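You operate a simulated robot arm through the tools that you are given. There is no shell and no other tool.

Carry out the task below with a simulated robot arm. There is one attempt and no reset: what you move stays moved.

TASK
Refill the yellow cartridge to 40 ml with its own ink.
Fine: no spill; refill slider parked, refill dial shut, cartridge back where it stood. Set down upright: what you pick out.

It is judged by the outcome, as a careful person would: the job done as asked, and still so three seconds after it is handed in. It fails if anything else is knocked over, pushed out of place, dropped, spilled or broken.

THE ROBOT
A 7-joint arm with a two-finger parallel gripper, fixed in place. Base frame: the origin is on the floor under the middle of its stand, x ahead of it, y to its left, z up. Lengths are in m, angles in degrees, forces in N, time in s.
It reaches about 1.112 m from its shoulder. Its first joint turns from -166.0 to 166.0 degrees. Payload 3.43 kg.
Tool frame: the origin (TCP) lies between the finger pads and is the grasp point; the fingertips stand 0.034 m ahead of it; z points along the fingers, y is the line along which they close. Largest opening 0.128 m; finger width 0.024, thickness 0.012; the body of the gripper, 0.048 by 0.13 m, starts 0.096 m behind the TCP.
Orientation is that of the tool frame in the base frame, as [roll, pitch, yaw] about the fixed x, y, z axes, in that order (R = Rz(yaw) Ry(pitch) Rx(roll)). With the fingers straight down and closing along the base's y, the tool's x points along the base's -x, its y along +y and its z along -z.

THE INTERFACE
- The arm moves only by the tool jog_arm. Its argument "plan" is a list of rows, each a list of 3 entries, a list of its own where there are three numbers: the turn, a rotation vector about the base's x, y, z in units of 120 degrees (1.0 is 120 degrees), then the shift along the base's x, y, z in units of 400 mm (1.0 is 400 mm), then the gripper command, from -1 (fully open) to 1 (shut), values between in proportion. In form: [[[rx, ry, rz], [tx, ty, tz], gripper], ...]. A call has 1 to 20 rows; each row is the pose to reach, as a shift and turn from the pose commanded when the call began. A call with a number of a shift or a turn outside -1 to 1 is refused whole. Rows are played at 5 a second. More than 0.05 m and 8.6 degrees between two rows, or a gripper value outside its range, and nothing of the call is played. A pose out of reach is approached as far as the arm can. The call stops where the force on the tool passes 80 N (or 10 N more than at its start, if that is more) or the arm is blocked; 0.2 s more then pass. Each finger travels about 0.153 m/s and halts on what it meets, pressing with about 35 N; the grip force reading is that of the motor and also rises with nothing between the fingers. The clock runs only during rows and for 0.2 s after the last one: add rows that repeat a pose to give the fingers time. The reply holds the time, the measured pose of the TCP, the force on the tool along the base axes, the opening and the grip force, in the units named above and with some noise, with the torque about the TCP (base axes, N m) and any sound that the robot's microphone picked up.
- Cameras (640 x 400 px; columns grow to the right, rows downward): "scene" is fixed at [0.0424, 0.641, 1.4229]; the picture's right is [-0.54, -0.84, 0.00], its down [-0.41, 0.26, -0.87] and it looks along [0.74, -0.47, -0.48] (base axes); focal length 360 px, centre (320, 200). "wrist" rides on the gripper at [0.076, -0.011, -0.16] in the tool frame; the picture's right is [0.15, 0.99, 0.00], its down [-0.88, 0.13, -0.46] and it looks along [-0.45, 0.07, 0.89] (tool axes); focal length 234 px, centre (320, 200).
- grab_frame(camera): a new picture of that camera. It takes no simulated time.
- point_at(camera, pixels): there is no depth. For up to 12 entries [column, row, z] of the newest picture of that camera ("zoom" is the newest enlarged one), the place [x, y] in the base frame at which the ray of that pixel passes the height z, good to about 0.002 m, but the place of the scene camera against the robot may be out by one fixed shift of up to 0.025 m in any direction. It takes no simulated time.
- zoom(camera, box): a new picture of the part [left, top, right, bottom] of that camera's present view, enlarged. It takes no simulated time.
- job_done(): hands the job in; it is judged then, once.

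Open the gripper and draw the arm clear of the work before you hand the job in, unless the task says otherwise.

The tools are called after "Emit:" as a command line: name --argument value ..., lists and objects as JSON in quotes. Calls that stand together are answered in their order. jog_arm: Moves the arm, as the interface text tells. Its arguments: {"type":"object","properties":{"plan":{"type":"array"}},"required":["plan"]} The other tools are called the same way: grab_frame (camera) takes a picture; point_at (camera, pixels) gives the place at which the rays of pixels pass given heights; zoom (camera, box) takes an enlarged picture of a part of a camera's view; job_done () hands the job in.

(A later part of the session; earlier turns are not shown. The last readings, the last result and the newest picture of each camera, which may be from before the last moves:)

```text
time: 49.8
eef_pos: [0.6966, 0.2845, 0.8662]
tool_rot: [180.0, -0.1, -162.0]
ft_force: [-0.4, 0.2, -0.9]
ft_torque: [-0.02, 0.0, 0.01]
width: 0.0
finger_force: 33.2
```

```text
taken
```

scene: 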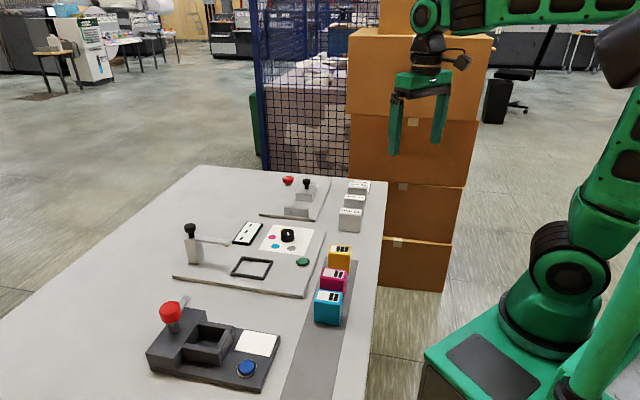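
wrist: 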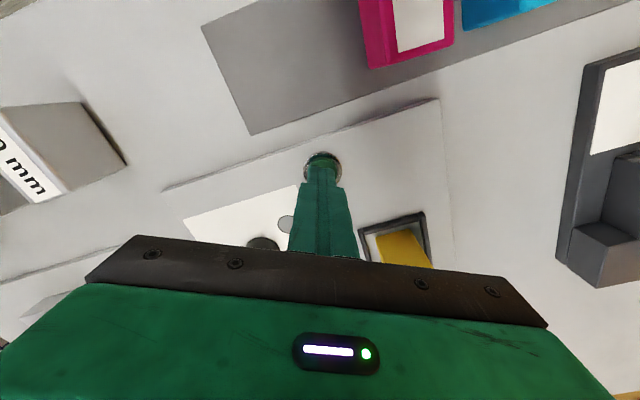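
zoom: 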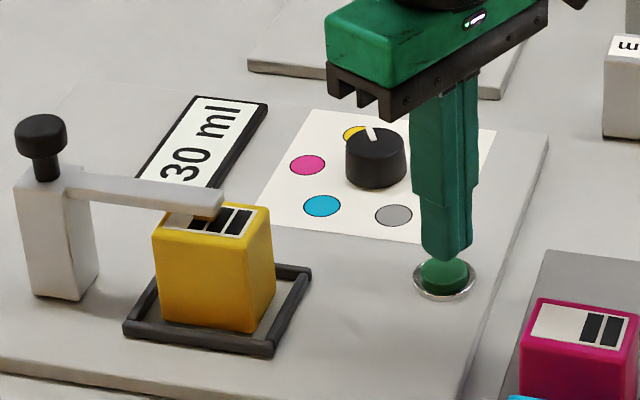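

Tips are ~10 mm over the button. I approach to TCP ≈0.857 to sense first contact only.

Emit:
jog_arm --plan '[[[0, 0, 0], [-0.001, 0.002, -0.012], 1], [[0, 0, 0], [-0.001, 0.002, -0.021], 1]]'

Emit:
zoom --camera "scene" --box '[210, 200, 340, 290]'

```text
time: 50.4
eef_pos: [0.6955, 0.2866, 0.8575]
tool_rot: [180.0, -0.1, -161.9]
ft_force: [-1.0, -0.3, 0.6]
ft_torque: [-0.01, -0.03, 0.0]
width: 0.0
finger_force: 33.3
```

```text
4.44 times, centred on (275, 245) of scene
```

zoom: 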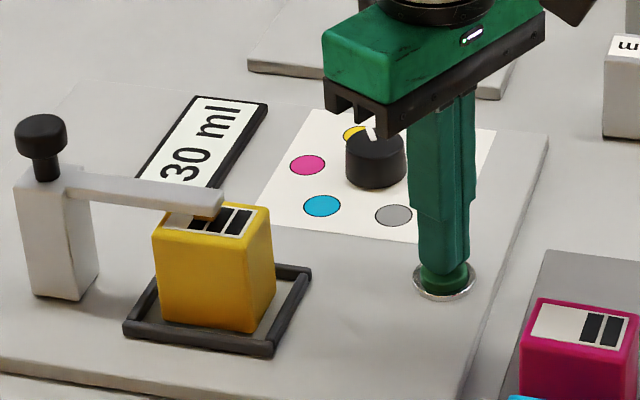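

No contact force yet (0.6 N) and the display reads 30 ml. I make a brief 3 mm dip and come straight back up.

Emit:
jog_arm --plan '[[[0, 0, 0], [0, 0, -0.008], 1], [[0, 0, 0], [0, 0, 0.005], 1]]'

Emit:
zoom --camera "scene" --box '[210, 200, 340, 290]'

```text
time: 51.0
eef_pos: [0.6951, 0.2854, 0.8604]
tool_rot: [-179.9, -0.1, -162.0]
ft_force: [-0.8, -0.4, 1.4]
ft_torque: [0.05, 0.0, 0.02]
width: 0.0
finger_force: 32.7
```

```text
4.44 times, centred on (275, 245) of scene
```

zoom: 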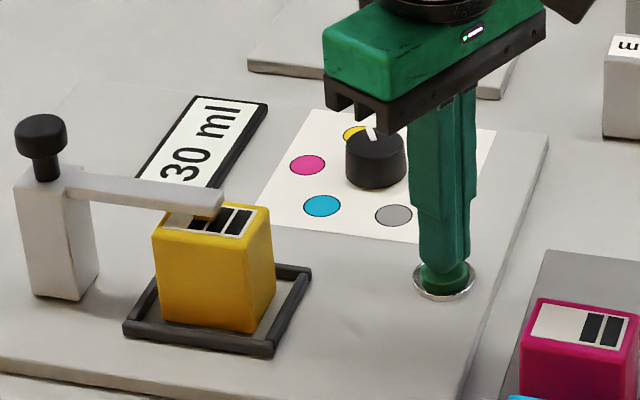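

No change and no sound. I dip deeper to about z 0.852 and come straight back.

Emit:
jog_arm --plan '[[[0, 0, 0], [0, 0, -0.009], 1], [[0, 0, 0], [0, 0, -0.019], 1], [[0, 0, 0], [0, 0, 0], 1]]'

Emit:
zoom --camera "scene" --box '[210, 200, 340, 290]'

```text
time: 51.8
eef_pos: [0.6982, 0.2864, 0.8604]
tool_rot: [180.0, -0.1, -162.0]
ft_force: [-0.9, 0.1, 0.9]
ft_torque: [0.02, -0.02, 0.03]
width: 0.0003
finger_force: 32.9
heard: click
```

```text
4.44 times, centred on (275, 245) of scene
```

zoom: 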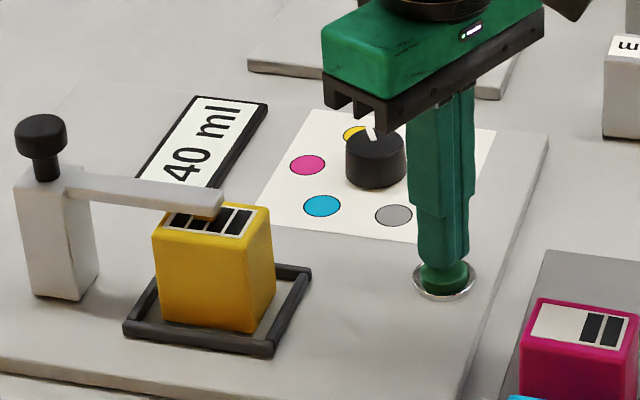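

A click was heard and the display now reads "40 ml" (four bars on the cartridge). I rise off the button and check the level stays.

Emit:
jog_arm --plan '[[[0, 0, 0], [0, 0, 0.08], 1], [[0, 0, 0], [0, 0, 0.18], 1], [[0, 0, 0], [0, 0, 0.28], 1], [[0, 0, 0], [0, 0, 0.28], 1]]'

Emit:
zoom --camera "scene" --box '[180, 190, 340, 290]'

```text
time: 52.8
eef_pos: [0.6948, 0.2886, 0.9734]
tool_rot: [-179.9, -0.1, -162.0]
ft_force: [-0.9, 1.1, 0.5]
ft_torque: [-0.02, -0.03, -0.02]
width: 0.0002
finger_force: 33.0
```

```text
4.00 times, centred on (260, 240) of scene
```

zoom: 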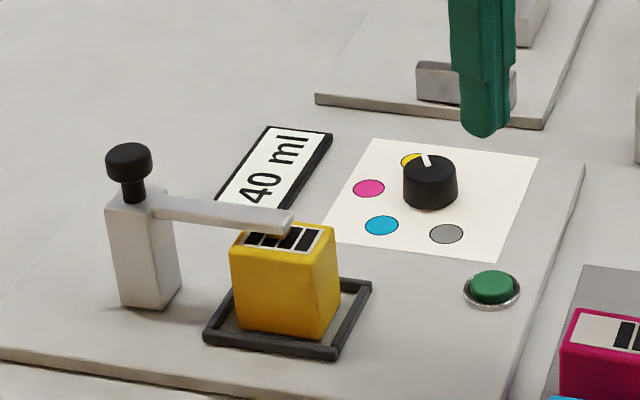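

Level stays at 40 ml. Now I return above the dial (0.814,0.269), turning −90° to yaw 108° and opening the fingers, to shut it.

Emit:
jog_arm --plan '[[[0, 0, -0.0625], [0.025, -0.004, 0.01], 0.8], [[0, 0, -0.125], [0.05, -0.008, 0.01], 0.6], [[0, 0, -0.1875], [0.075, -0.012, 0.01], 0.4], [[0, 0, -0.25], [0.1, -0.016, 0.01], 0.2], [[0, 0, -0.3125], [0.124, -0.02, 0.01], 0], [[0, 0, -0.375], [0.149, -0.0245, 0.01], 0], [[0, 0, -0.4375], [0.174, -0.029, 0.01], 0], [[0, 0, -0.5], [0.2, -0.033, 0.01], 0], [[0, 0, -0.5625], [0.224, -0.037, 0.01], 0], [[0, 0, -0.625], [0.25, -0.041, 0.01], 0], [[0, 0, -0.6875], [0.275, -0.045, 0.01], 0], [[0, 0, -0.75], [0.298, -0.049, 0.01], 0], [[0, 0, -0.75], [0.298, -0.049, 0.01], 0]]'

Emit:
zoom --camera "wrist" --box '[240, 80, 400, 200]'

```text
time: 55.6
eef_pos: [0.815, 0.266, 0.9756]
tool_rot: [-179.9, -0.1, 107.9]
ft_force: [0.2, 0.4, 0.7]
ft_torque: [0.02, 0.01, -0.04]
width: 0.064
finger_force: 0.1
```

```text
3.33 times, centred on (320, 140) of wrist
```

zoom: 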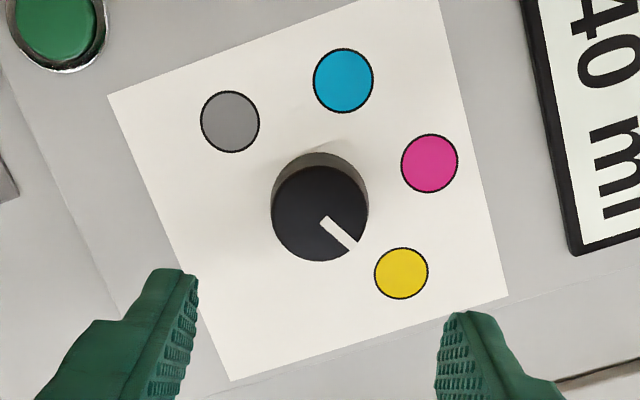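

I check the dial top's centre (zoom (320,213)) from here at z≈0.836, and the spots.

Emit:
point_at --camera "zoom" --pixels '[[320, 213, 0.832], [320, 213, 0.836], [320, 213, 0.84], [230, 122, 0.81], [401, 274, 0.81], [343, 80, 0.81], [430, 163, 0.81]]'

```text
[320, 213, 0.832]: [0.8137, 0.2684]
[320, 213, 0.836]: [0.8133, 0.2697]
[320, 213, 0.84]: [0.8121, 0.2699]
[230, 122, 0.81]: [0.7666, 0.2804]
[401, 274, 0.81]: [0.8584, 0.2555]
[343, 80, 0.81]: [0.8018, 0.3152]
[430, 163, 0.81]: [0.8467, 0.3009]
```

I descend onto the dial, correcting about (−1.7, +2.5) mm, to TCP z≈0.851.

Emit:
jog_arm --plan '[[[0, 0, 0], [-0.0042, 0.0062, -0.09], 0], [[0, 0, 0], [-0.0042, 0.0062, -0.18], 0], [[0, 0, 0], [-0.0042, 0.0062, -0.26], 0], [[0, 0, 0], [-0.0042, 0.0062, -0.3], 0], [[0, 0, 0], [-0.0042, 0.0062, -0.3115], 0], [[0, 0, 0], [-0.0042, 0.0062, -0.3115], 0]]'

Emit:
zoom --camera "wrist" --box '[260, 120, 390, 220]'

```text
time: 57.0
eef_pos: [0.8128, 0.2698, 0.8492]
tool_rot: [-180.0, -0.1, 108.0]
ft_force: [-0.9, 0.2, -0.3]
ft_torque: [0.01, -0.02, 0.02]
width: 0.0642
finger_force: 0.0
```

```text
4.00 times, centred on (325, 170) of wrist
```

zoom: 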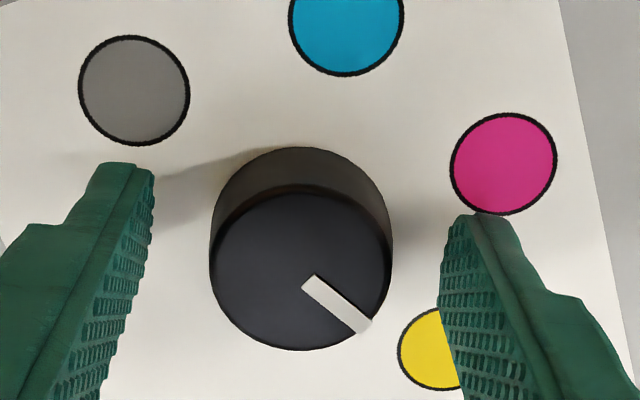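

Well centred. I close and turn the dial +30° first.

Emit:
jog_arm --plan '[[[0, 0, 0], [0, 0, 0], 0.25], [[0, 0, 0], [0, 0, 0], 0.5], [[0, 0, 0], [0, 0, 0], 0.6], [[0, 0, 0], [0, 0, 0], 0.6], [[0, 0, 0.0625], [0, 0, 0], 0.6], [[0, 0, 0.125], [0, 0, 0], 0.6], [[0, 0, 0.1875], [0, 0, 0], 0.6], [[0, 0, 0.25], [0, 0, 0], 0.6], [[0, 0, 0.25], [0, 0, 0], 0.6]]'

Emit:
zoom --camera "wrist" --box '[260, 120, 390, 220]'

```text
time: 59.0
eef_pos: [0.8126, 0.2694, 0.851]
tool_rot: [-179.9, -0.2, 138.1]
ft_force: [-8.8, -2.3, 4.9]
ft_torque: [-0.36, 0.05, -0.01]
width: 0.0387
finger_force: 45.1
```

```text
4.00 times, centred on (325, 170) of wrist
```

zoom: 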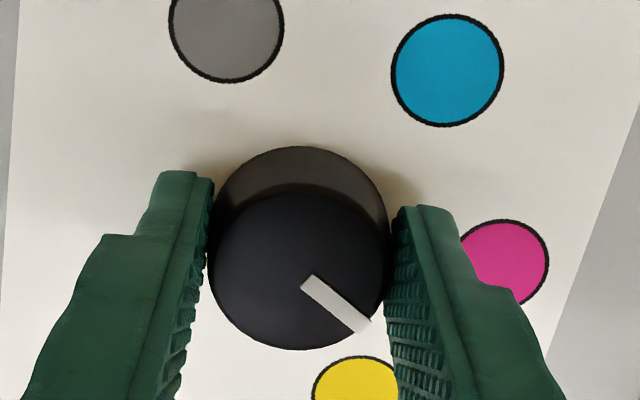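

The pointer follows with small load. I continue +90° with small centre compensation.

Emit:
jog_arm --plan '[[[0, 0, 0.0625], [-0.002, -0.0007, 0.001], 0.6], [[0, 0, 0.125], [-0.0024, -0.001, 0.001], 0.6], [[0, 0, 0.1875], [-0.0027, -0.0013, 0.001], 0.6], [[0, 0, 0.25], [-0.003, -0.0017, 0.001], 0.6], [[0, 0, 0.3125], [-0.0032, -0.0021, 0.001], 0.6], [[0, 0, 0.375], [-0.0033, -0.0025, 0.001], 0.6], [[0, 0, 0.4375], [-0.0034, -0.003, 0.001], 0.6], [[0, 0, 0.5], [-0.0034, -0.0034, 0.001], 0.6], [[0, 0, 0.5625], [-0.0034, -0.0038, 0.001], 0.6], [[0, 0, 0.625], [-0.0033, -0.0042, 0.001], 0.6], [[0, 0, 0.6875], [-0.0032, -0.0047, 0.001], 0.6], [[0, 0, 0.75], [-0.003, -0.0051, 0.001], 0.6], [[0, 0, 0.75], [-0.003, -0.0051, 0.001], 0.6]]'

Emit:
zoom --camera "wrist" --box '[260, 120, 390, 220]'

Emit:
zoom --camera "scene" --box '[200, 190, 330, 290]'

```text
time: 61.8
eef_pos: [0.8121, 0.2682, 0.8502]
tool_rot: [179.9, -0.1, -132.1]
ft_force: [11.9, -1.5, -11.3]
ft_torque: [-0.18, -0.4, 0.0]
width: 0.0387
finger_force: 44.8
```

```text
4.00 times, centred on (325, 170) of wrist
```

zoom: 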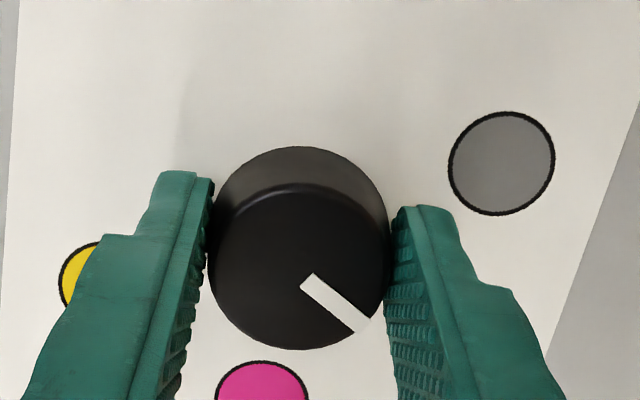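

```text
4.00 times, centred on (265, 240) of scene
```

zoom: 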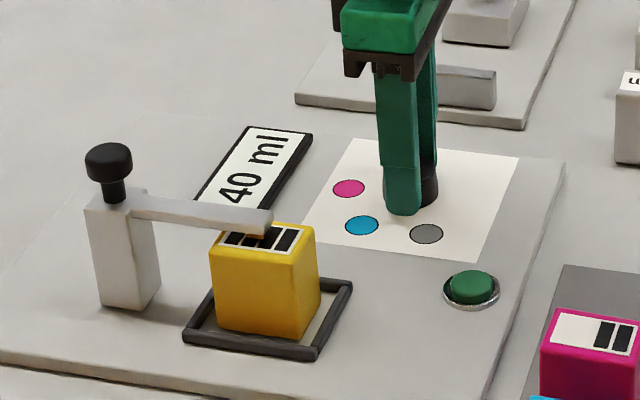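

Still 40 ml and the pointer follows. I turn the last +60° to grey.

Emit:
jog_arm --plan '[[[0, 0, 0.0625], [0.002, -0.0002, -0.0015], 0.6], [[0, 0, 0.125], [0.0025, -0.0004, -0.002], 0.6], [[0, 0, 0.1875], [0.003, -0.0006, -0.002], 0.6], [[0, 0, 0.25], [0.0035, -0.0008, -0.002], 0.6], [[0, 0, 0.3125], [0.004, -0.001, -0.002], 0.6], [[0, 0, 0.375], [0.0044, -0.0013, -0.002], 0.6], [[0, 0, 0.4375], [0.0048, -0.0015, -0.002], 0.6], [[0, 0, 0.5], [0.005, -0.0017, -0.002], 0.6], [[0, 0, 0.5], [0.005, -0.0017, -0.002], 0.6]]'

Emit:
zoom --camera "wrist" --box '[260, 120, 390, 220]'

```text
time: 63.8
eef_pos: [0.8137, 0.2675, 0.8509]
tool_rot: [180.0, -0.1, -71.8]
ft_force: [12.3, 8.8, 2.0]
ft_torque: [0.61, -0.55, 0.0]
width: 0.0387
finger_force: 45.2
```

```text
4.00 times, centred on (325, 170) of wrist
```

zoom: 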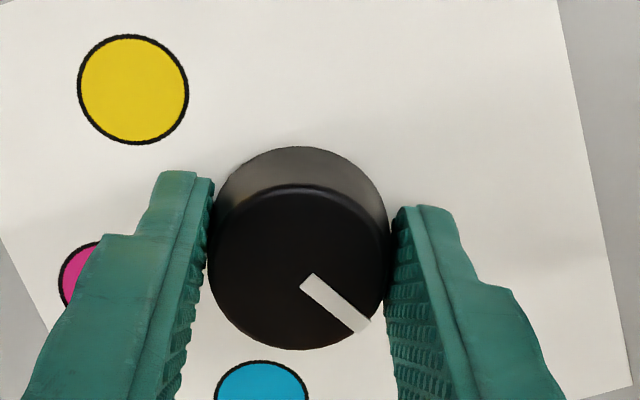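

The gripper is back at yaw −72°, pointer unchanged in the grip, so the dial should be on grey. I relieve the ~15 N, open, and rise to verify.

Emit:
jog_arm --plan '[[[0, 0, 0], [0.002, 0.0015, 0.0005], 0.6], [[0, 0, 0], [0.002, 0.0015, 0.0005], 0.4], [[0, 0, 0], [0.002, 0.0015, 0.0005], 0.2], [[0, 0, 0], [0.002, 0.0015, 0.0005], 0.0], [[0, 0, 0], [0.002, 0.0015, 0.0005], 0.0], [[0, 0, 0], [0.002, 0.0015, 0.06], 0.0], [[0, 0, 0], [0.002, 0.0015, 0.15], 0.0], [[0, 0, 0], [0.002, 0.0015, 0.25], 0.0], [[0, 0, 0], [0.002, 0.0015, 0.35], 0.0], [[0, 0, 0], [0.002, 0.0015, 0.38], 0.0], [[0, 0, 0], [0.002, 0.0015, 0.38], 0.0]]'

Emit:
zoom --camera "wrist" --box '[250, 80, 390, 200]'

Emit:
zoom --camera "scene" --box '[200, 190, 330, 290]'

```text
time: 66.2
eef_pos: [0.8158, 0.2659, 1.002]
tool_rot: [179.9, 0.0, -72.1]
ft_force: [0.5, 0.1, -0.7]
ft_torque: [-0.02, -0.01, 0.01]
width: 0.0639
finger_force: 0.1
```

```text
3.33 times, centred on (320, 140) of wrist
```

zoom: 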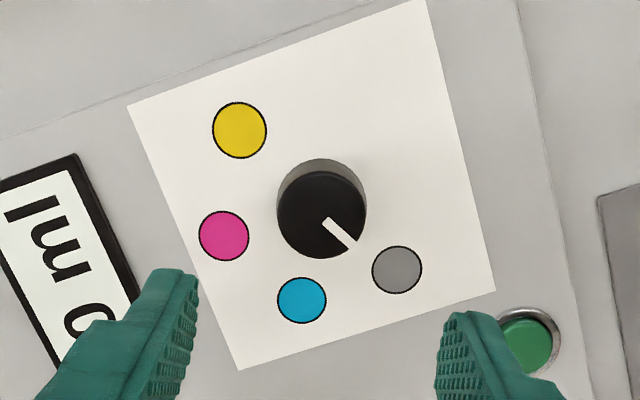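

```text
4.00 times, centred on (265, 240) of scene
```

zoom: 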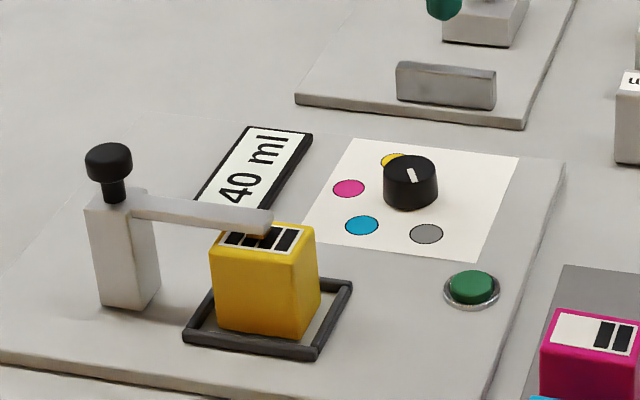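

The dial points at grey again, level 40 ml. I go back above the slider knob (now near (0.8134,0.474)), turning −63° to yaw −135°.

Emit:
jog_arm --plan '[[[0, 0, -0.0656], [0, 0.065, 0.01], 0], [[0, 0, -0.131], [0, 0.13, 0.01], 0], [[0, 0, -0.197], [-0.001, 0.195, 0.01], -0.1], [[0, 0, -0.262], [-0.003, 0.26, 0.01], -0.2], [[0, 0, -0.328], [-0.004, 0.325, 0.01], -0.2], [[0, 0, -0.394], [-0.006, 0.39, 0.01], -0.2], [[0, 0, -0.459], [-0.006, 0.455, 0.005], -0.2], [[0, 0, -0.525], [-0.006, 0.52, 0], -0.2], [[0, 0, -0.525], [-0.006, 0.52, 0], -0.2]]'

Emit:
grab_frame --camera "wrist"

Emit:
zoom --camera "wrist" --box '[280, 130, 360, 190]'

```text
time: 68.2
eef_pos: [0.8114, 0.4765, 1.0015]
tool_rot: [179.8, -0.2, -135.1]
ft_force: [-0.2, 0.0, -0.4]
ft_torque: [0.02, 0.01, -0.01]
width: 0.0767
finger_force: 0.0
```

```text
taken
```

wrist: 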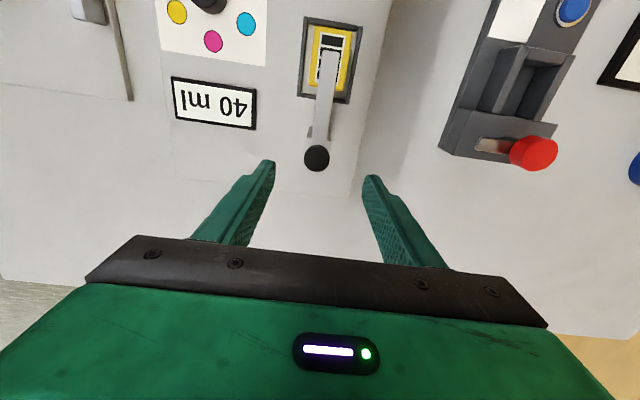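

```text
6.67 times, centred on (320, 160) of wrist
```

zoom: 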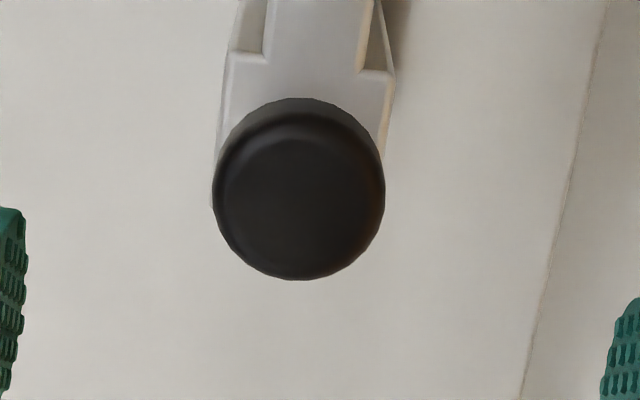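

The knob's top centre is at zoom (299,195); I compute its base position at z=0.921.

Emit:
point_at --camera "zoom" --pixels '[[299, 196, 0.915], [299, 196, 0.921], [299, 196, 0.927], [214, 196, 0.921], [384, 196, 0.921]]'

```text
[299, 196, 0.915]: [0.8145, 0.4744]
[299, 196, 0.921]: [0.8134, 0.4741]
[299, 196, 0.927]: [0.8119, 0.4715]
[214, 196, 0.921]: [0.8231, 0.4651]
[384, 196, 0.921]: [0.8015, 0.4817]
```

Knob at (0.8134,0.474). I correct (+2, −2.5) mm, descend to TCP z≈0.931, and close on the head.

Emit:
jog_arm --plan '[[[0, 0, 0], [0.005, -0.006, -0.06], -0.2], [[0, 0, 0], [0.005, -0.006, -0.12], -0.2], [[0, 0, 0], [0.005, -0.006, -0.165], -0.2], [[0, 0, 0], [0.005, -0.006, -0.177], -0.2], [[0, 0, 0], [0.005, -0.006, -0.177], -0.2]]'

Emit:
grab_frame --camera "wrist"

Emit:
zoom --camera "scene" --box '[160, 190, 280, 290]'

```text
time: 69.4
eef_pos: [0.8142, 0.473, 0.9329]
tool_rot: [179.9, 0.0, -135.1]
ft_force: [0.4, 0.2, -0.4]
ft_torque: [-0.02, -0.01, 0.0]
width: 0.0768
finger_force: 0.1
```

```text
taken
```

wrist: 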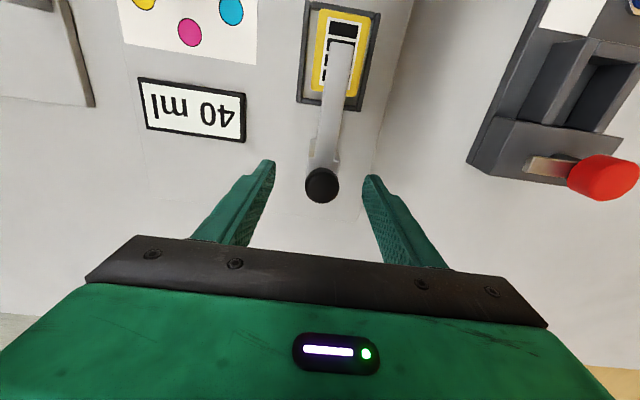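

```text
4.00 times, centred on (220, 240) of scene
```

zoom: 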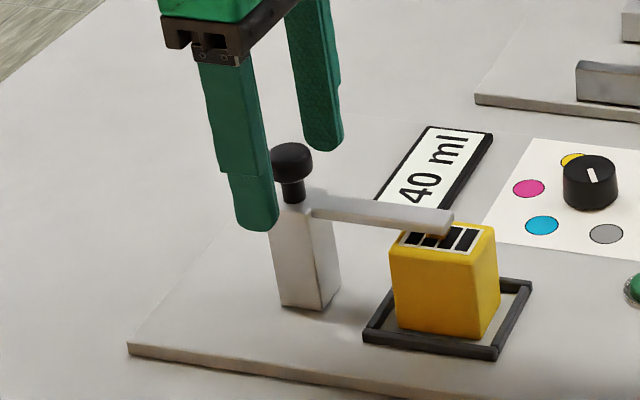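

Fingers straddle the knob. I close on it.

Emit:
jog_arm --plan '[[[0, 0, 0], [0, 0, -0.003], 0.1], [[0, 0, 0], [0, 0, -0.003], 0.4], [[0, 0, 0], [0, 0, -0.003], 0.65], [[0, 0, 0], [0, 0, -0.003], 0.7], [[0, 0, 0], [0, 0, -0.003], 0.7]]'

```text
time: 70.6
eef_pos: [0.8137, 0.4741, 0.9309]
tool_rot: [179.9, -0.1, -134.9]
ft_force: [-8.6, 8.9, -1.9]
ft_torque: [0.32, -0.02, 0.02]
width: 0.0275
finger_force: 44.6
```

Gripped, with ~12 N sideways load. I relieve it and slide +e2 about 40 mm along the track.

Emit:
jog_arm --plan '[[[0, 0, 0], [-0.0012, 0.0012, -0.0005], 0.7], [[0, 0, 0], [0.0085, 0.0115, -0.0005], 0.7], [[0, 0, 0], [0.0185, 0.0215, -0.0005], 0.7], [[0, 0, 0], [0.0285, 0.032, -0.0005], 0.7], [[0, 0, 0], [0.0385, 0.0425, -0.0005], 0.7], [[0, 0, 0], [0.0485, 0.053, -0.0005], 0.7], [[0, 0, 0], [0.0585, 0.0635, -0.0005], 0.7], [[0, 0, 0], [0.0675, 0.073, -0.0005], 0.7], [[0, 0, 0], [0.0675, 0.073, -0.0005], 0.7]]'

Emit:
zoom --camera "scene" --box '[160, 190, 280, 290]'

```text
time: 72.6
eef_pos: [0.8429, 0.5037, 0.931]
tool_rot: [-180.0, -0.1, -135.1]
ft_force: [-6.0, 6.4, -0.4]
ft_torque: [0.2, -0.11, -0.14]
width: 0.0273
finger_force: 44.9
```

```text
4.00 times, centred on (220, 240) of scene
```

zoom: 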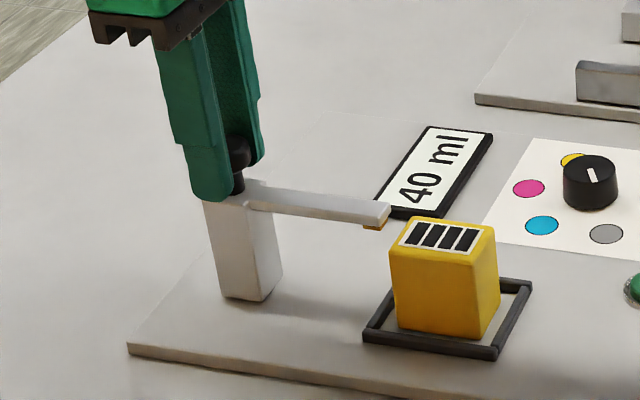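

Slider follows freely and the display still shows 40 ml. About 18 mm remain to the parked place; I slide that.

Emit:
jog_arm --plan '[[[0, 0, 0], [0.0085, 0.0105, 0], 0.7], [[0, 0, 0], [0.0175, 0.0198, 0], 0.7], [[0, 0, 0], [0.0255, 0.0285, 0], 0.7], [[0, 0, 0], [0.031, 0.034, 0], 0.7], [[0, 0, 0], [0.031, 0.034, 0], 0.7]]'

Emit:
zoom --camera "scene" --box '[160, 190, 280, 290]'

```text
time: 73.8
eef_pos: [0.8581, 0.519, 0.9312]
tool_rot: [179.9, -0.4, -135.1]
ft_force: [-21.1, -30.4, -7.6]
ft_torque: [-0.59, 0.4, -0.01]
width: 0.0278
finger_force: 45.3
```

```text
4.00 times, centred on (220, 240) of scene
```

zoom: 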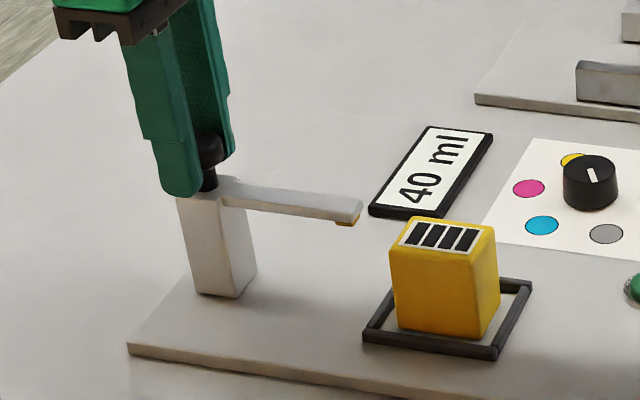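

Force of ~37 N along −e2 shows the parked end stop is reached. I relieve most of the push, then open and rise.

Emit:
jog_arm --plan '[[[0, 0, 0], [-0.0026, -0.004, -0.001], 0.7], [[0, 0, 0], [-0.0028, -0.0042, -0.0012], 0.7]]'

```text
time: 74.4
eef_pos: [0.8574, 0.5188, 0.9313]
tool_rot: [179.8, -0.1, -135.1]
ft_force: [6.5, -4.1, -11.8]
ft_torque: [0.83, -1.07, 0.02]
width: 0.0278
finger_force: 45.0
```

Load along the track is now about zero. I open the fingers and rise.

Emit:
jog_arm --plan '[[[0, 0, 0], [0, 0, -0.001], 0.5], [[0, 0, 0], [0, 0, -0.001], 0.2], [[0, 0, 0], [0, 0, -0.001], -0.1], [[0, 0, 0], [0, 0, -0.001], -0.2], [[0, 0, 0], [0, 0, -0.001], -0.2], [[0, 0, 0], [-0.005, -0.005, 0.05], -0.2], [[0, 0, 0], [-0.02, -0.02, 0.13], -0.2], [[0, 0, 0], [-0.06, -0.06, 0.2], -0.2], [[0, 0, 0], [-0.1, -0.1, 0.22], -0.2], [[0, 0, 0], [-0.1, -0.1, 0.22], -0.2]]'

Emit:
grab_frame --camera "wrist"

Emit:
zoom --camera "scene" --box '[160, 210, 340, 310]'

```text
time: 76.6
eef_pos: [0.8162, 0.4731, 1.0195]
tool_rot: [179.9, -0.1, -135.0]
ft_force: [-0.3, -0.3, 0.3]
ft_torque: [-0.03, 0.01, 0.03]
width: 0.0768
finger_force: 0.0
```

```text
taken
```

wrist: 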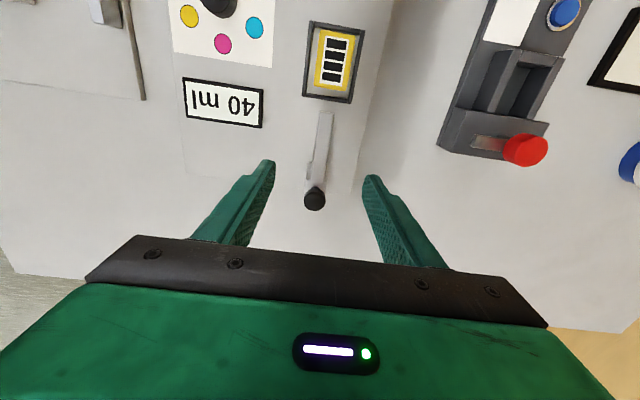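

```text
3.56 times, centred on (250, 260) of scene
```

zoom: 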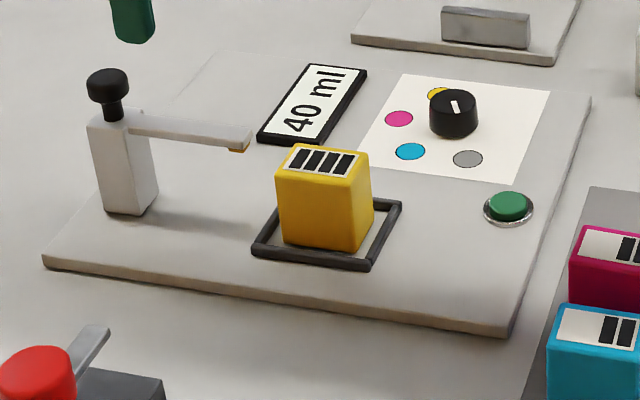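

Slider parked as at the start (knob at (107,85) in the same zoom), dial on grey, 40 ml. Next I go above the cartridge in the frame.

Emit:
jog_arm --plan '[[[0, 0, 0], [-0.045, -0.042, 0], -0.15], [[0, 0, 0], [-0.09, -0.084, 0], -0.15], [[0, 0, 0], [-0.135, -0.126, -0.03], -0.15], [[0, 0, 0], [-0.177, -0.1665, -0.1], -0.15], [[0, 0, 0], [-0.177, -0.1665, -0.136], -0.15], [[0, 0, 0], [-0.177, -0.1665, -0.136], -0.15]]'

Emit:
zoom --camera "wrist" --box '[280, 90, 380, 200]'

```text
time: 78.0
eef_pos: [0.7434, 0.4092, 0.9652]
tool_rot: [180.0, -0.1, -135.0]
ft_force: [-0.4, -0.1, 0.3]
ft_torque: [0.03, 0.02, -0.03]
width: 0.0733
finger_force: 0.1
```

```text
3.64 times, centred on (330, 145) of wrist
```

zoom: 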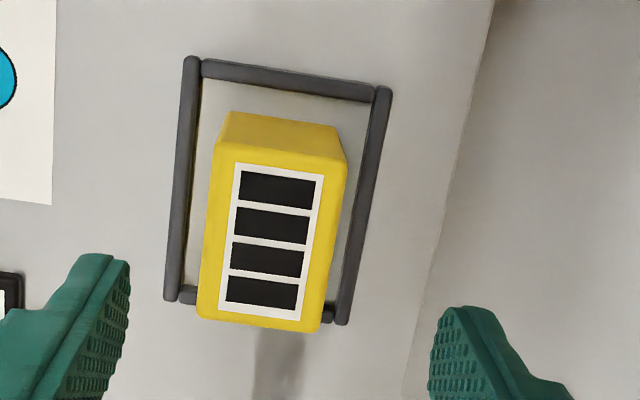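

I measure the label corners on the cartridge top at z≈0.875 for its exact place and yaw in the frame.

Emit:
point_at --camera "zoom" --pixels '[[238, 163, 0.875], [324, 175, 0.875], [300, 322, 0.875], [218, 310, 0.875], [270, 242, 0.875]]'

```text
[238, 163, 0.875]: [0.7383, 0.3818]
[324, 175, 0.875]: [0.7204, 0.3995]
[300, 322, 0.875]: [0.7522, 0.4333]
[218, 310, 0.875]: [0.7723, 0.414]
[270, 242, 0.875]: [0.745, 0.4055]
```

Cartridge centre (0.7458,0.407), yaw 45°. I shift 3 mm in −e1 and descend to TCP z≈0.858 around it.

Emit:
jog_arm --plan '[[[0, 0, 0], [0.0058, -0.0056, -0.06], -0.15], [[0, 0, 0], [0.0058, -0.0056, -0.13], -0.15], [[0, 0, 0], [0.0058, -0.0056, -0.2], -0.15], [[0, 0, 0], [0.0058, -0.0056, -0.25], -0.15], [[0, 0, 0], [0.0058, -0.0056, -0.2675], -0.15], [[0, 0, 0], [0.0058, -0.0056, -0.2675], -0.15]]'

Emit:
grab_frame --camera "wrist"

Emit:
zoom --camera "scene" --box '[200, 210, 300, 290]'

```text
time: 79.4
eef_pos: [0.7441, 0.4053, 0.8569]
tool_rot: [179.9, -0.1, -135.0]
ft_force: [0.4, -0.1, 0.5]
ft_torque: [0.02, 0.0, -0.02]
width: 0.0734
finger_force: 0.1
```

```text
taken
```

wrist: 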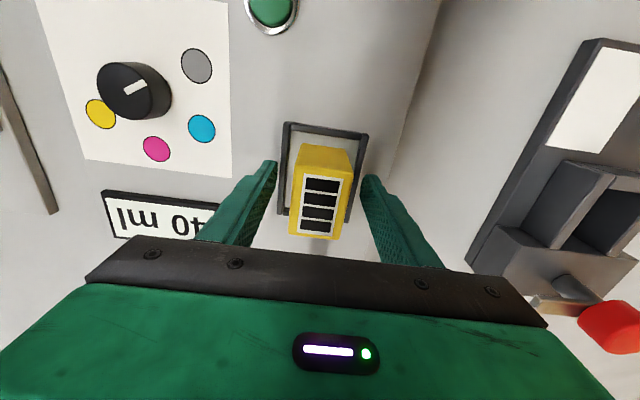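

```text
5.00 times, centred on (250, 250) of scene
```

zoom: 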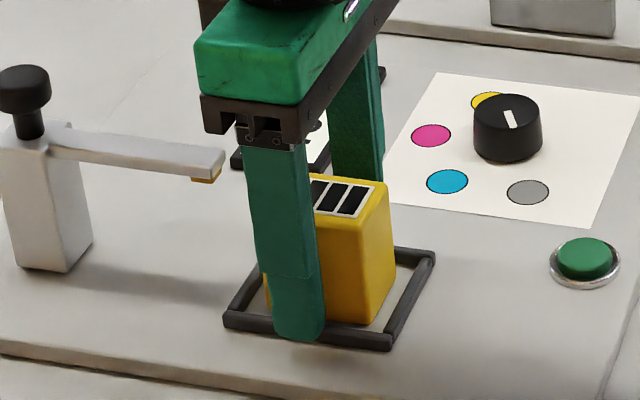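

Aligned as in the first grasp. I close, then lift straight up.

Emit:
jog_arm --plan '[[[0, 0, 0], [0, 0, 0], 0.2], [[0, 0, 0], [0, 0, 0], 0.4], [[0, 0, 0], [0, 0, 0], 0.55], [[0, 0, 0], [0, 0, 0], 0.55], [[0, 0, 0], [0, 0, 0], 0.55]]'

Emit:
grab_frame --camera "wrist"

```text
time: 80.6
eef_pos: [0.7444, 0.4063, 0.8572]
tool_rot: [179.9, 0.0, -134.9]
ft_force: [-1.2, 0.3, -0.1]
ft_torque: [-0.02, 0.01, 0.0]
width: 0.0394
finger_force: 35.1
```

```text
taken
```

wrist: 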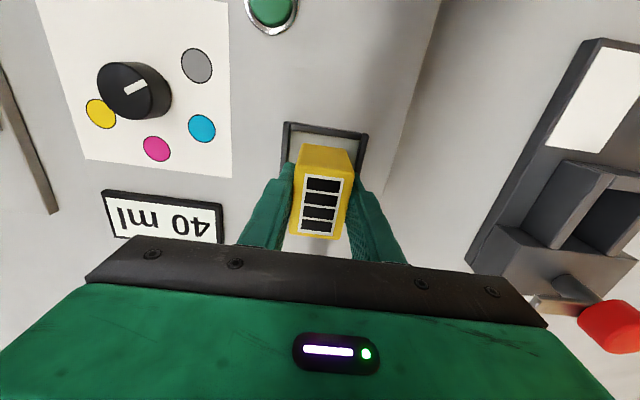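

Gripped at 0.0394. I lift straight up 0.1 m.

Emit:
jog_arm --plan '[[[0, 0, 0], [0, 0, 0.02], 0.55], [[0, 0, 0], [0, 0, 0.08], 0.55], [[0, 0, 0], [0, 0, 0.16], 0.55], [[0, 0, 0], [0, 0, 0.22], 0.55], [[0, 0, 0], [0, 0, 0.25], 0.55], [[0, 0, 0], [0, 0, 0.25], 0.55]]'

Emit:
grab_frame --camera "wrist"

Emit:
zoom --camera "scene" --box '[180, 170, 340, 290]'

Emit:
zoom --camera "wrist" --box '[270, 130, 370, 250]'

```text
time: 82.0
eef_pos: [0.7435, 0.4042, 0.9585]
tool_rot: [179.9, -0.2, -134.9]
ft_force: [-0.5, -0.2, -1.9]
ft_torque: [0.01, 0.0, -0.01]
width: 0.0395
finger_force: 35.0
```

```text
taken
```

wrist: 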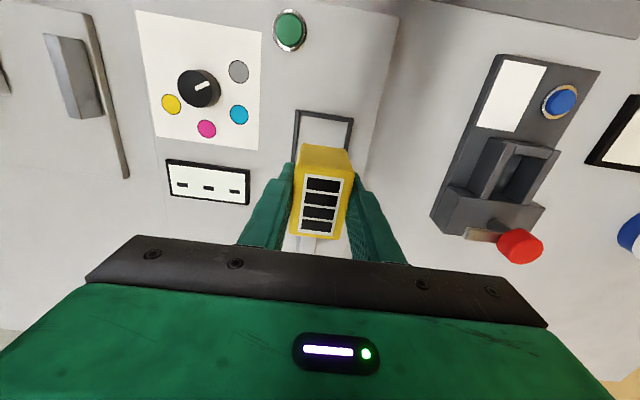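

```text
3.33 times, centred on (260, 230) of scene
```

zoom: 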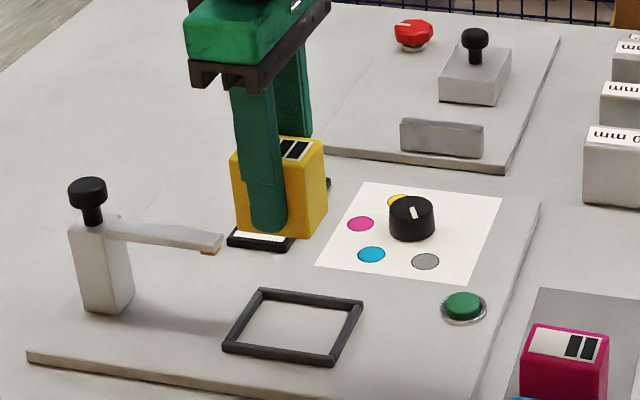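

```text
3.33 times, centred on (320, 190) of wrist
```

zoom: 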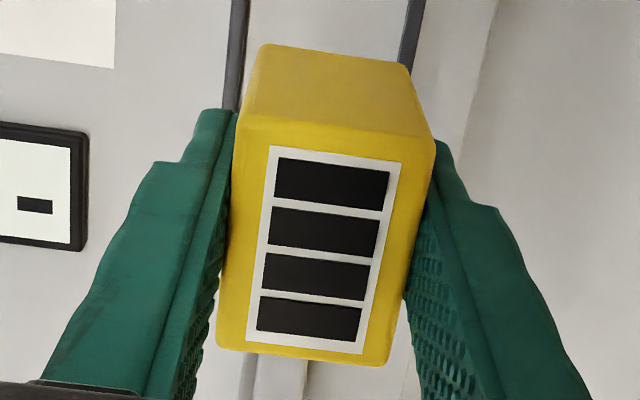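

The cartridge hangs level. I carry it back above its original place near (0.637,0.213), turning +3°.

Emit:
jog_arm --plan '[[[0, 0, 0.005], [-0.04, -0.07, 0], 0.55], [[0, 0, 0.01], [-0.085, -0.155, 0], 0.55], [[0, 0, 0.015], [-0.13, -0.24, 0], 0.55], [[0, 0, 0.02], [-0.18, -0.325, 0], 0.55], [[0, 0, 0.025], [-0.23, -0.41, 0], 0.55], [[0, 0, 0.025], [-0.266, -0.478, 0], 0.55], [[0, 0, 0.025], [-0.266, -0.478, 0], 0.55]]'

Emit:
grab_frame --camera "wrist"

Emit:
zoom --camera "wrist" --box '[270, 130, 370, 250]'

```text
time: 83.6
eef_pos: [0.6382, 0.2135, 0.9564]
tool_rot: [179.9, -0.2, -132.0]
ft_force: [-0.2, 1.0, -1.4]
ft_torque: [0.01, 0.0, 0.03]
width: 0.0395
finger_force: 34.6
```

```text
taken
```

wrist: 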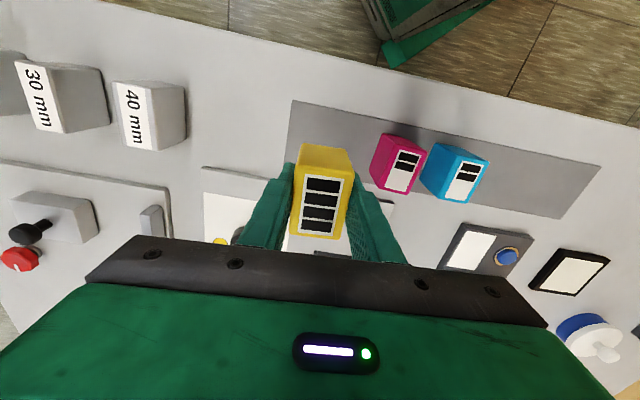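

```text
3.33 times, centred on (320, 190) of wrist
```

zoom: 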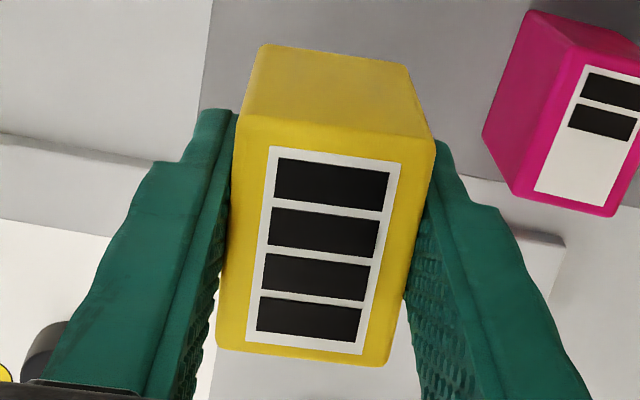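

I measure the label corners in the air (top at about TCP+0.018 → z≈0.974) to see where the cartridge's centre is over the mat.

Emit:
point_at --camera "zoom" --pixels '[[271, 146, 0.974], [402, 162, 0.974], [362, 354, 0.974], [247, 341, 0.974]]'

Emit:
zoom --camera "wrist" --box '[270, 80, 450, 220]'

```text
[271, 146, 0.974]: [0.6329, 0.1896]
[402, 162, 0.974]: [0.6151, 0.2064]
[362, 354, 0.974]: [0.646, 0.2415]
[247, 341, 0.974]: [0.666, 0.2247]
```

```text
2.86 times, centred on (360, 150) of wrist
```

zoom: 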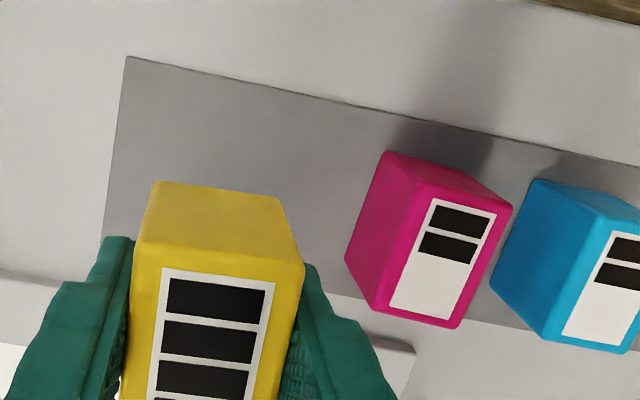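

The cartridge's centre is at (0.640,0.2155) with yaw 48°, so it needs (−2.9, −2.4) mm. I apply that and descend to TCP z≈0.854, about 6 mm above contact.

Emit:
jog_arm --plan '[[[0, 0, 0], [-0.004, -0.003, -0.06], 0.55], [[0, 0, 0], [-0.0072, -0.006, -0.13], 0.55], [[0, 0, 0], [-0.0072, -0.006, -0.2], 0.55], [[0, 0, 0], [-0.0072, -0.006, -0.245], 0.55], [[0, 0, 0], [-0.0072, -0.006, -0.256], 0.55], [[0, 0, 0], [-0.0072, -0.006, -0.256], 0.55]]'

Emit:
zoom --camera "scene" --box '[290, 230, 370, 330]'

Emit:
zoom --camera "wrist" --box '[270, 130, 370, 250]'

```text
time: 85.0
eef_pos: [0.6343, 0.2105, 0.855]
tool_rot: [180.0, -0.1, -132.0]
ft_force: [0.1, -0.5, -0.4]
ft_torque: [-0.04, 0.01, -0.01]
width: 0.0396
finger_force: 34.9
```

```text
4.00 times, centred on (330, 280) of scene
```

zoom: 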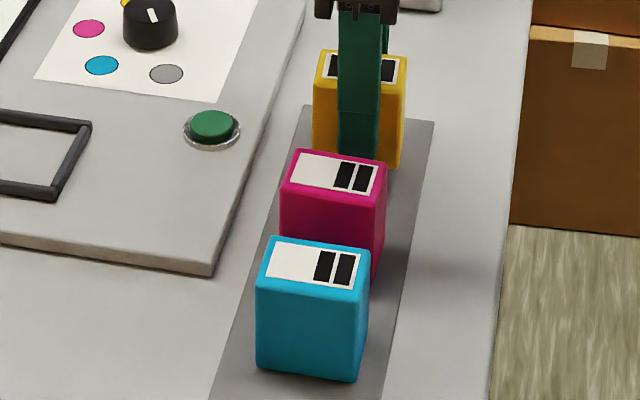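

```text
3.33 times, centred on (320, 190) of wrist
```

zoom: 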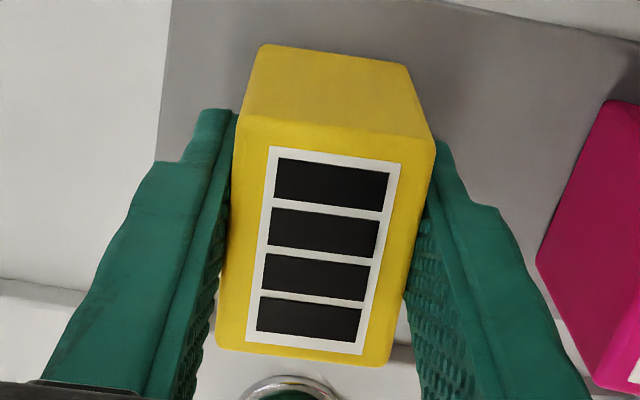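

The scene zoom now nearly matches the original picture (left edge 313 vs 312, top 8 zoom px higher for ~7 mm height). I measure the centre again.

Emit:
point_at --camera "zoom" --pixels '[[271, 146, 0.873], [402, 162, 0.873], [362, 354, 0.873], [247, 341, 0.873]]'

```text
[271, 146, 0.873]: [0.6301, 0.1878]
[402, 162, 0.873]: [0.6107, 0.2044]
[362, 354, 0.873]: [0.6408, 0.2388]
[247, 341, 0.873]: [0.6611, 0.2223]
```

Within about 1 mm of the original. I shift the last millimetre and lower in small steps.

Emit:
jog_arm --plan '[[[0, 0, 0], [0.0025, -0.001, -0.004], 0.55], [[0, 0, 0], [0.0025, -0.001, -0.008], 0.55], [[0, 0, 0], [0.0025, -0.001, -0.012], 0.55], [[0, 0, 0], [0.0025, -0.001, -0.012], 0.55]]'

```text
time: 86.0
eef_pos: [0.636, 0.2104, 0.8491]
tool_rot: [-179.9, -0.1, -131.9]
ft_force: [-0.4, 0.5, 0.0]
ft_torque: [-0.02, 0.02, 0.04]
width: 0.0395
finger_force: 34.8
```

Force near zero: just about to touch. I go down 1 mm more at a time.

Emit:
jog_arm --plan '[[[0, 0, 0], [0, 0, -0.0015], 0.55], [[0, 0, 0], [0, 0, -0.003], 0.55], [[0, 0, 0], [0, 0, -0.003], 0.55]]'

```text
time: 86.8
eef_pos: [0.6353, 0.2087, 0.8478]
tool_rot: [179.8, -0.1, -132.0]
ft_force: [0.1, -0.4, -1.4]
ft_torque: [0.0, 0.04, 0.0]
width: 0.0394
finger_force: 35.2
```

Still only its weight (−1.4 N). Another small step down.

Emit:
jog_arm --plan '[[[0, 0, 0], [0, 0, -0.002], 0.55], [[0, 0, 0], [0, 0, -0.003], 0.55], [[0, 0, 0], [0, 0, -0.003], 0.55]]'

Emit:
zoom --camera "scene" --box '[290, 230, 370, 330]'

```text
time: 87.6
eef_pos: [0.6362, 0.2112, 0.8472]
tool_rot: [180.0, -0.1, -132.1]
ft_force: [-3.1, -4.4, 13.9]
ft_torque: [-0.23, 0.13, 0.04]
width: 0.0396
finger_force: 34.5
```

```text
4.00 times, centred on (330, 280) of scene
```

zoom: 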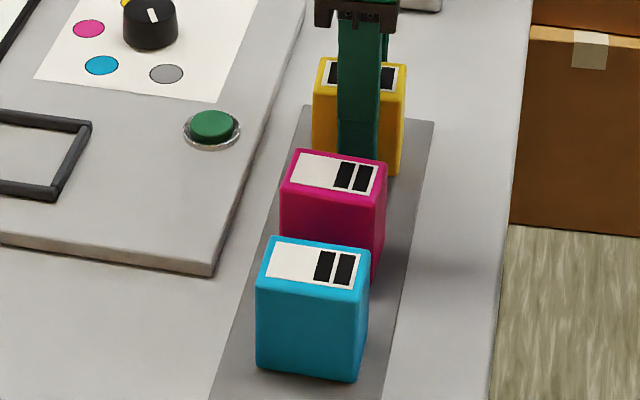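

Contact (fz 13.9 N): it stands on the mat. I ease up slightly, open to 0.075, and check.

Emit:
jog_arm --plan '[[[0, 0, 0], [0, 0, 0.002], 0.55], [[0, 0, 0], [0, 0, 0.002], 0.4], [[0, 0, 0], [0, 0, 0.002], 0.2], [[0, 0, 0], [0, 0, 0.002], 0.0], [[0, 0, 0], [0, 0, 0.002], -0.15], [[0, 0, 0], [0, 0, 0.002], -0.15]]'

Emit:
grab_frame --camera "wrist"

Emit:
zoom --camera "scene" --box '[290, 230, 370, 330]'

```text
time: 89.0
eef_pos: [0.6354, 0.2095, 0.8483]
tool_rot: [-179.9, -0.1, -131.9]
ft_force: [-1.0, 0.8, -0.4]
ft_torque: [0.01, 0.0, -0.04]
width: 0.0735
finger_force: 0.0
```

```text
taken
```

wrist: 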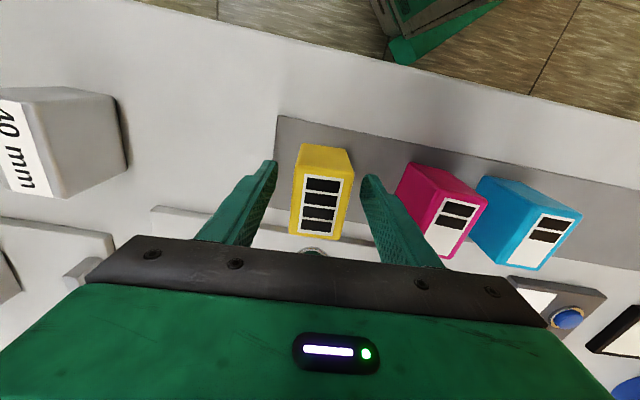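

```text
4.00 times, centred on (330, 280) of scene
```

zoom: 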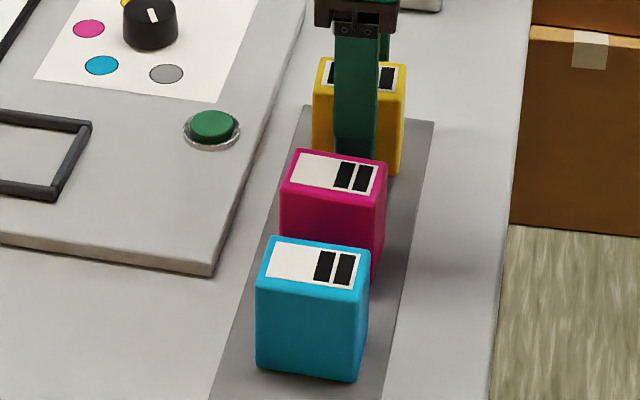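

The cartridge is free and stands upright; I rise straight up and draw back, then inspect everything.

Emit:
jog_arm --plan '[[[0, 0, 0], [0, 0, 0.05], -0.15], [[0, 0, 0], [0, 0, 0.14], -0.15], [[0, 0, 0], [0, 0, 0.25], -0.15], [[0, 0, 0], [0, 0, 0.36], -0.4], [[0, 0, 0], [0, 0, 0.47], -0.7], [[0, 0, 0], [0.02, 0, 0.57], -1], [[0, 0, 0], [0.06, 0.04, 0.63], -1], [[0, 0, 0], [0.13, 0.11, 0.63], -1], [[0, 0, 0], [0.13, 0.11, 0.63], -1]]'

Emit:
grab_frame --camera "wrist"

Emit:
zoom --camera "scene" --box '[290, 230, 370, 330]'

Emit:
grab_frame --camera "scene"

```text
time: 91.0
eef_pos: [0.6873, 0.2589, 1.098]
tool_rot: [179.9, -0.1, -132.0]
ft_force: [0.6, 0.4, -0.4]
ft_torque: [0.03, -0.02, 0.01]
width: 0.1278
finger_force: 0.0
```

```text
taken
```

wrist: 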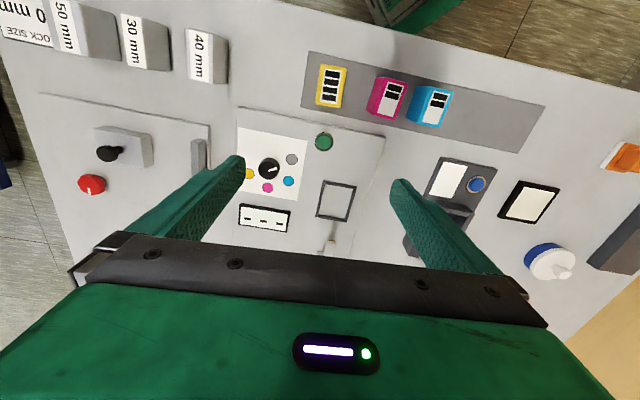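

```text
4.00 times, centred on (330, 280) of scene
```

zoom: 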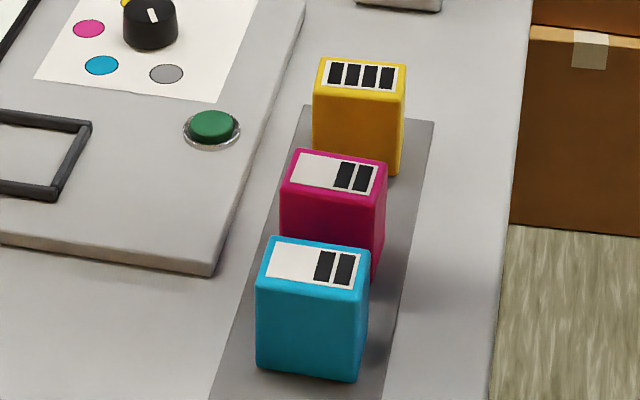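

```text
taken
```

scene: 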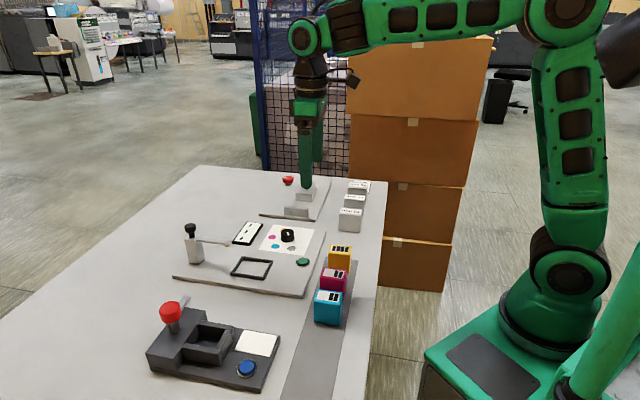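

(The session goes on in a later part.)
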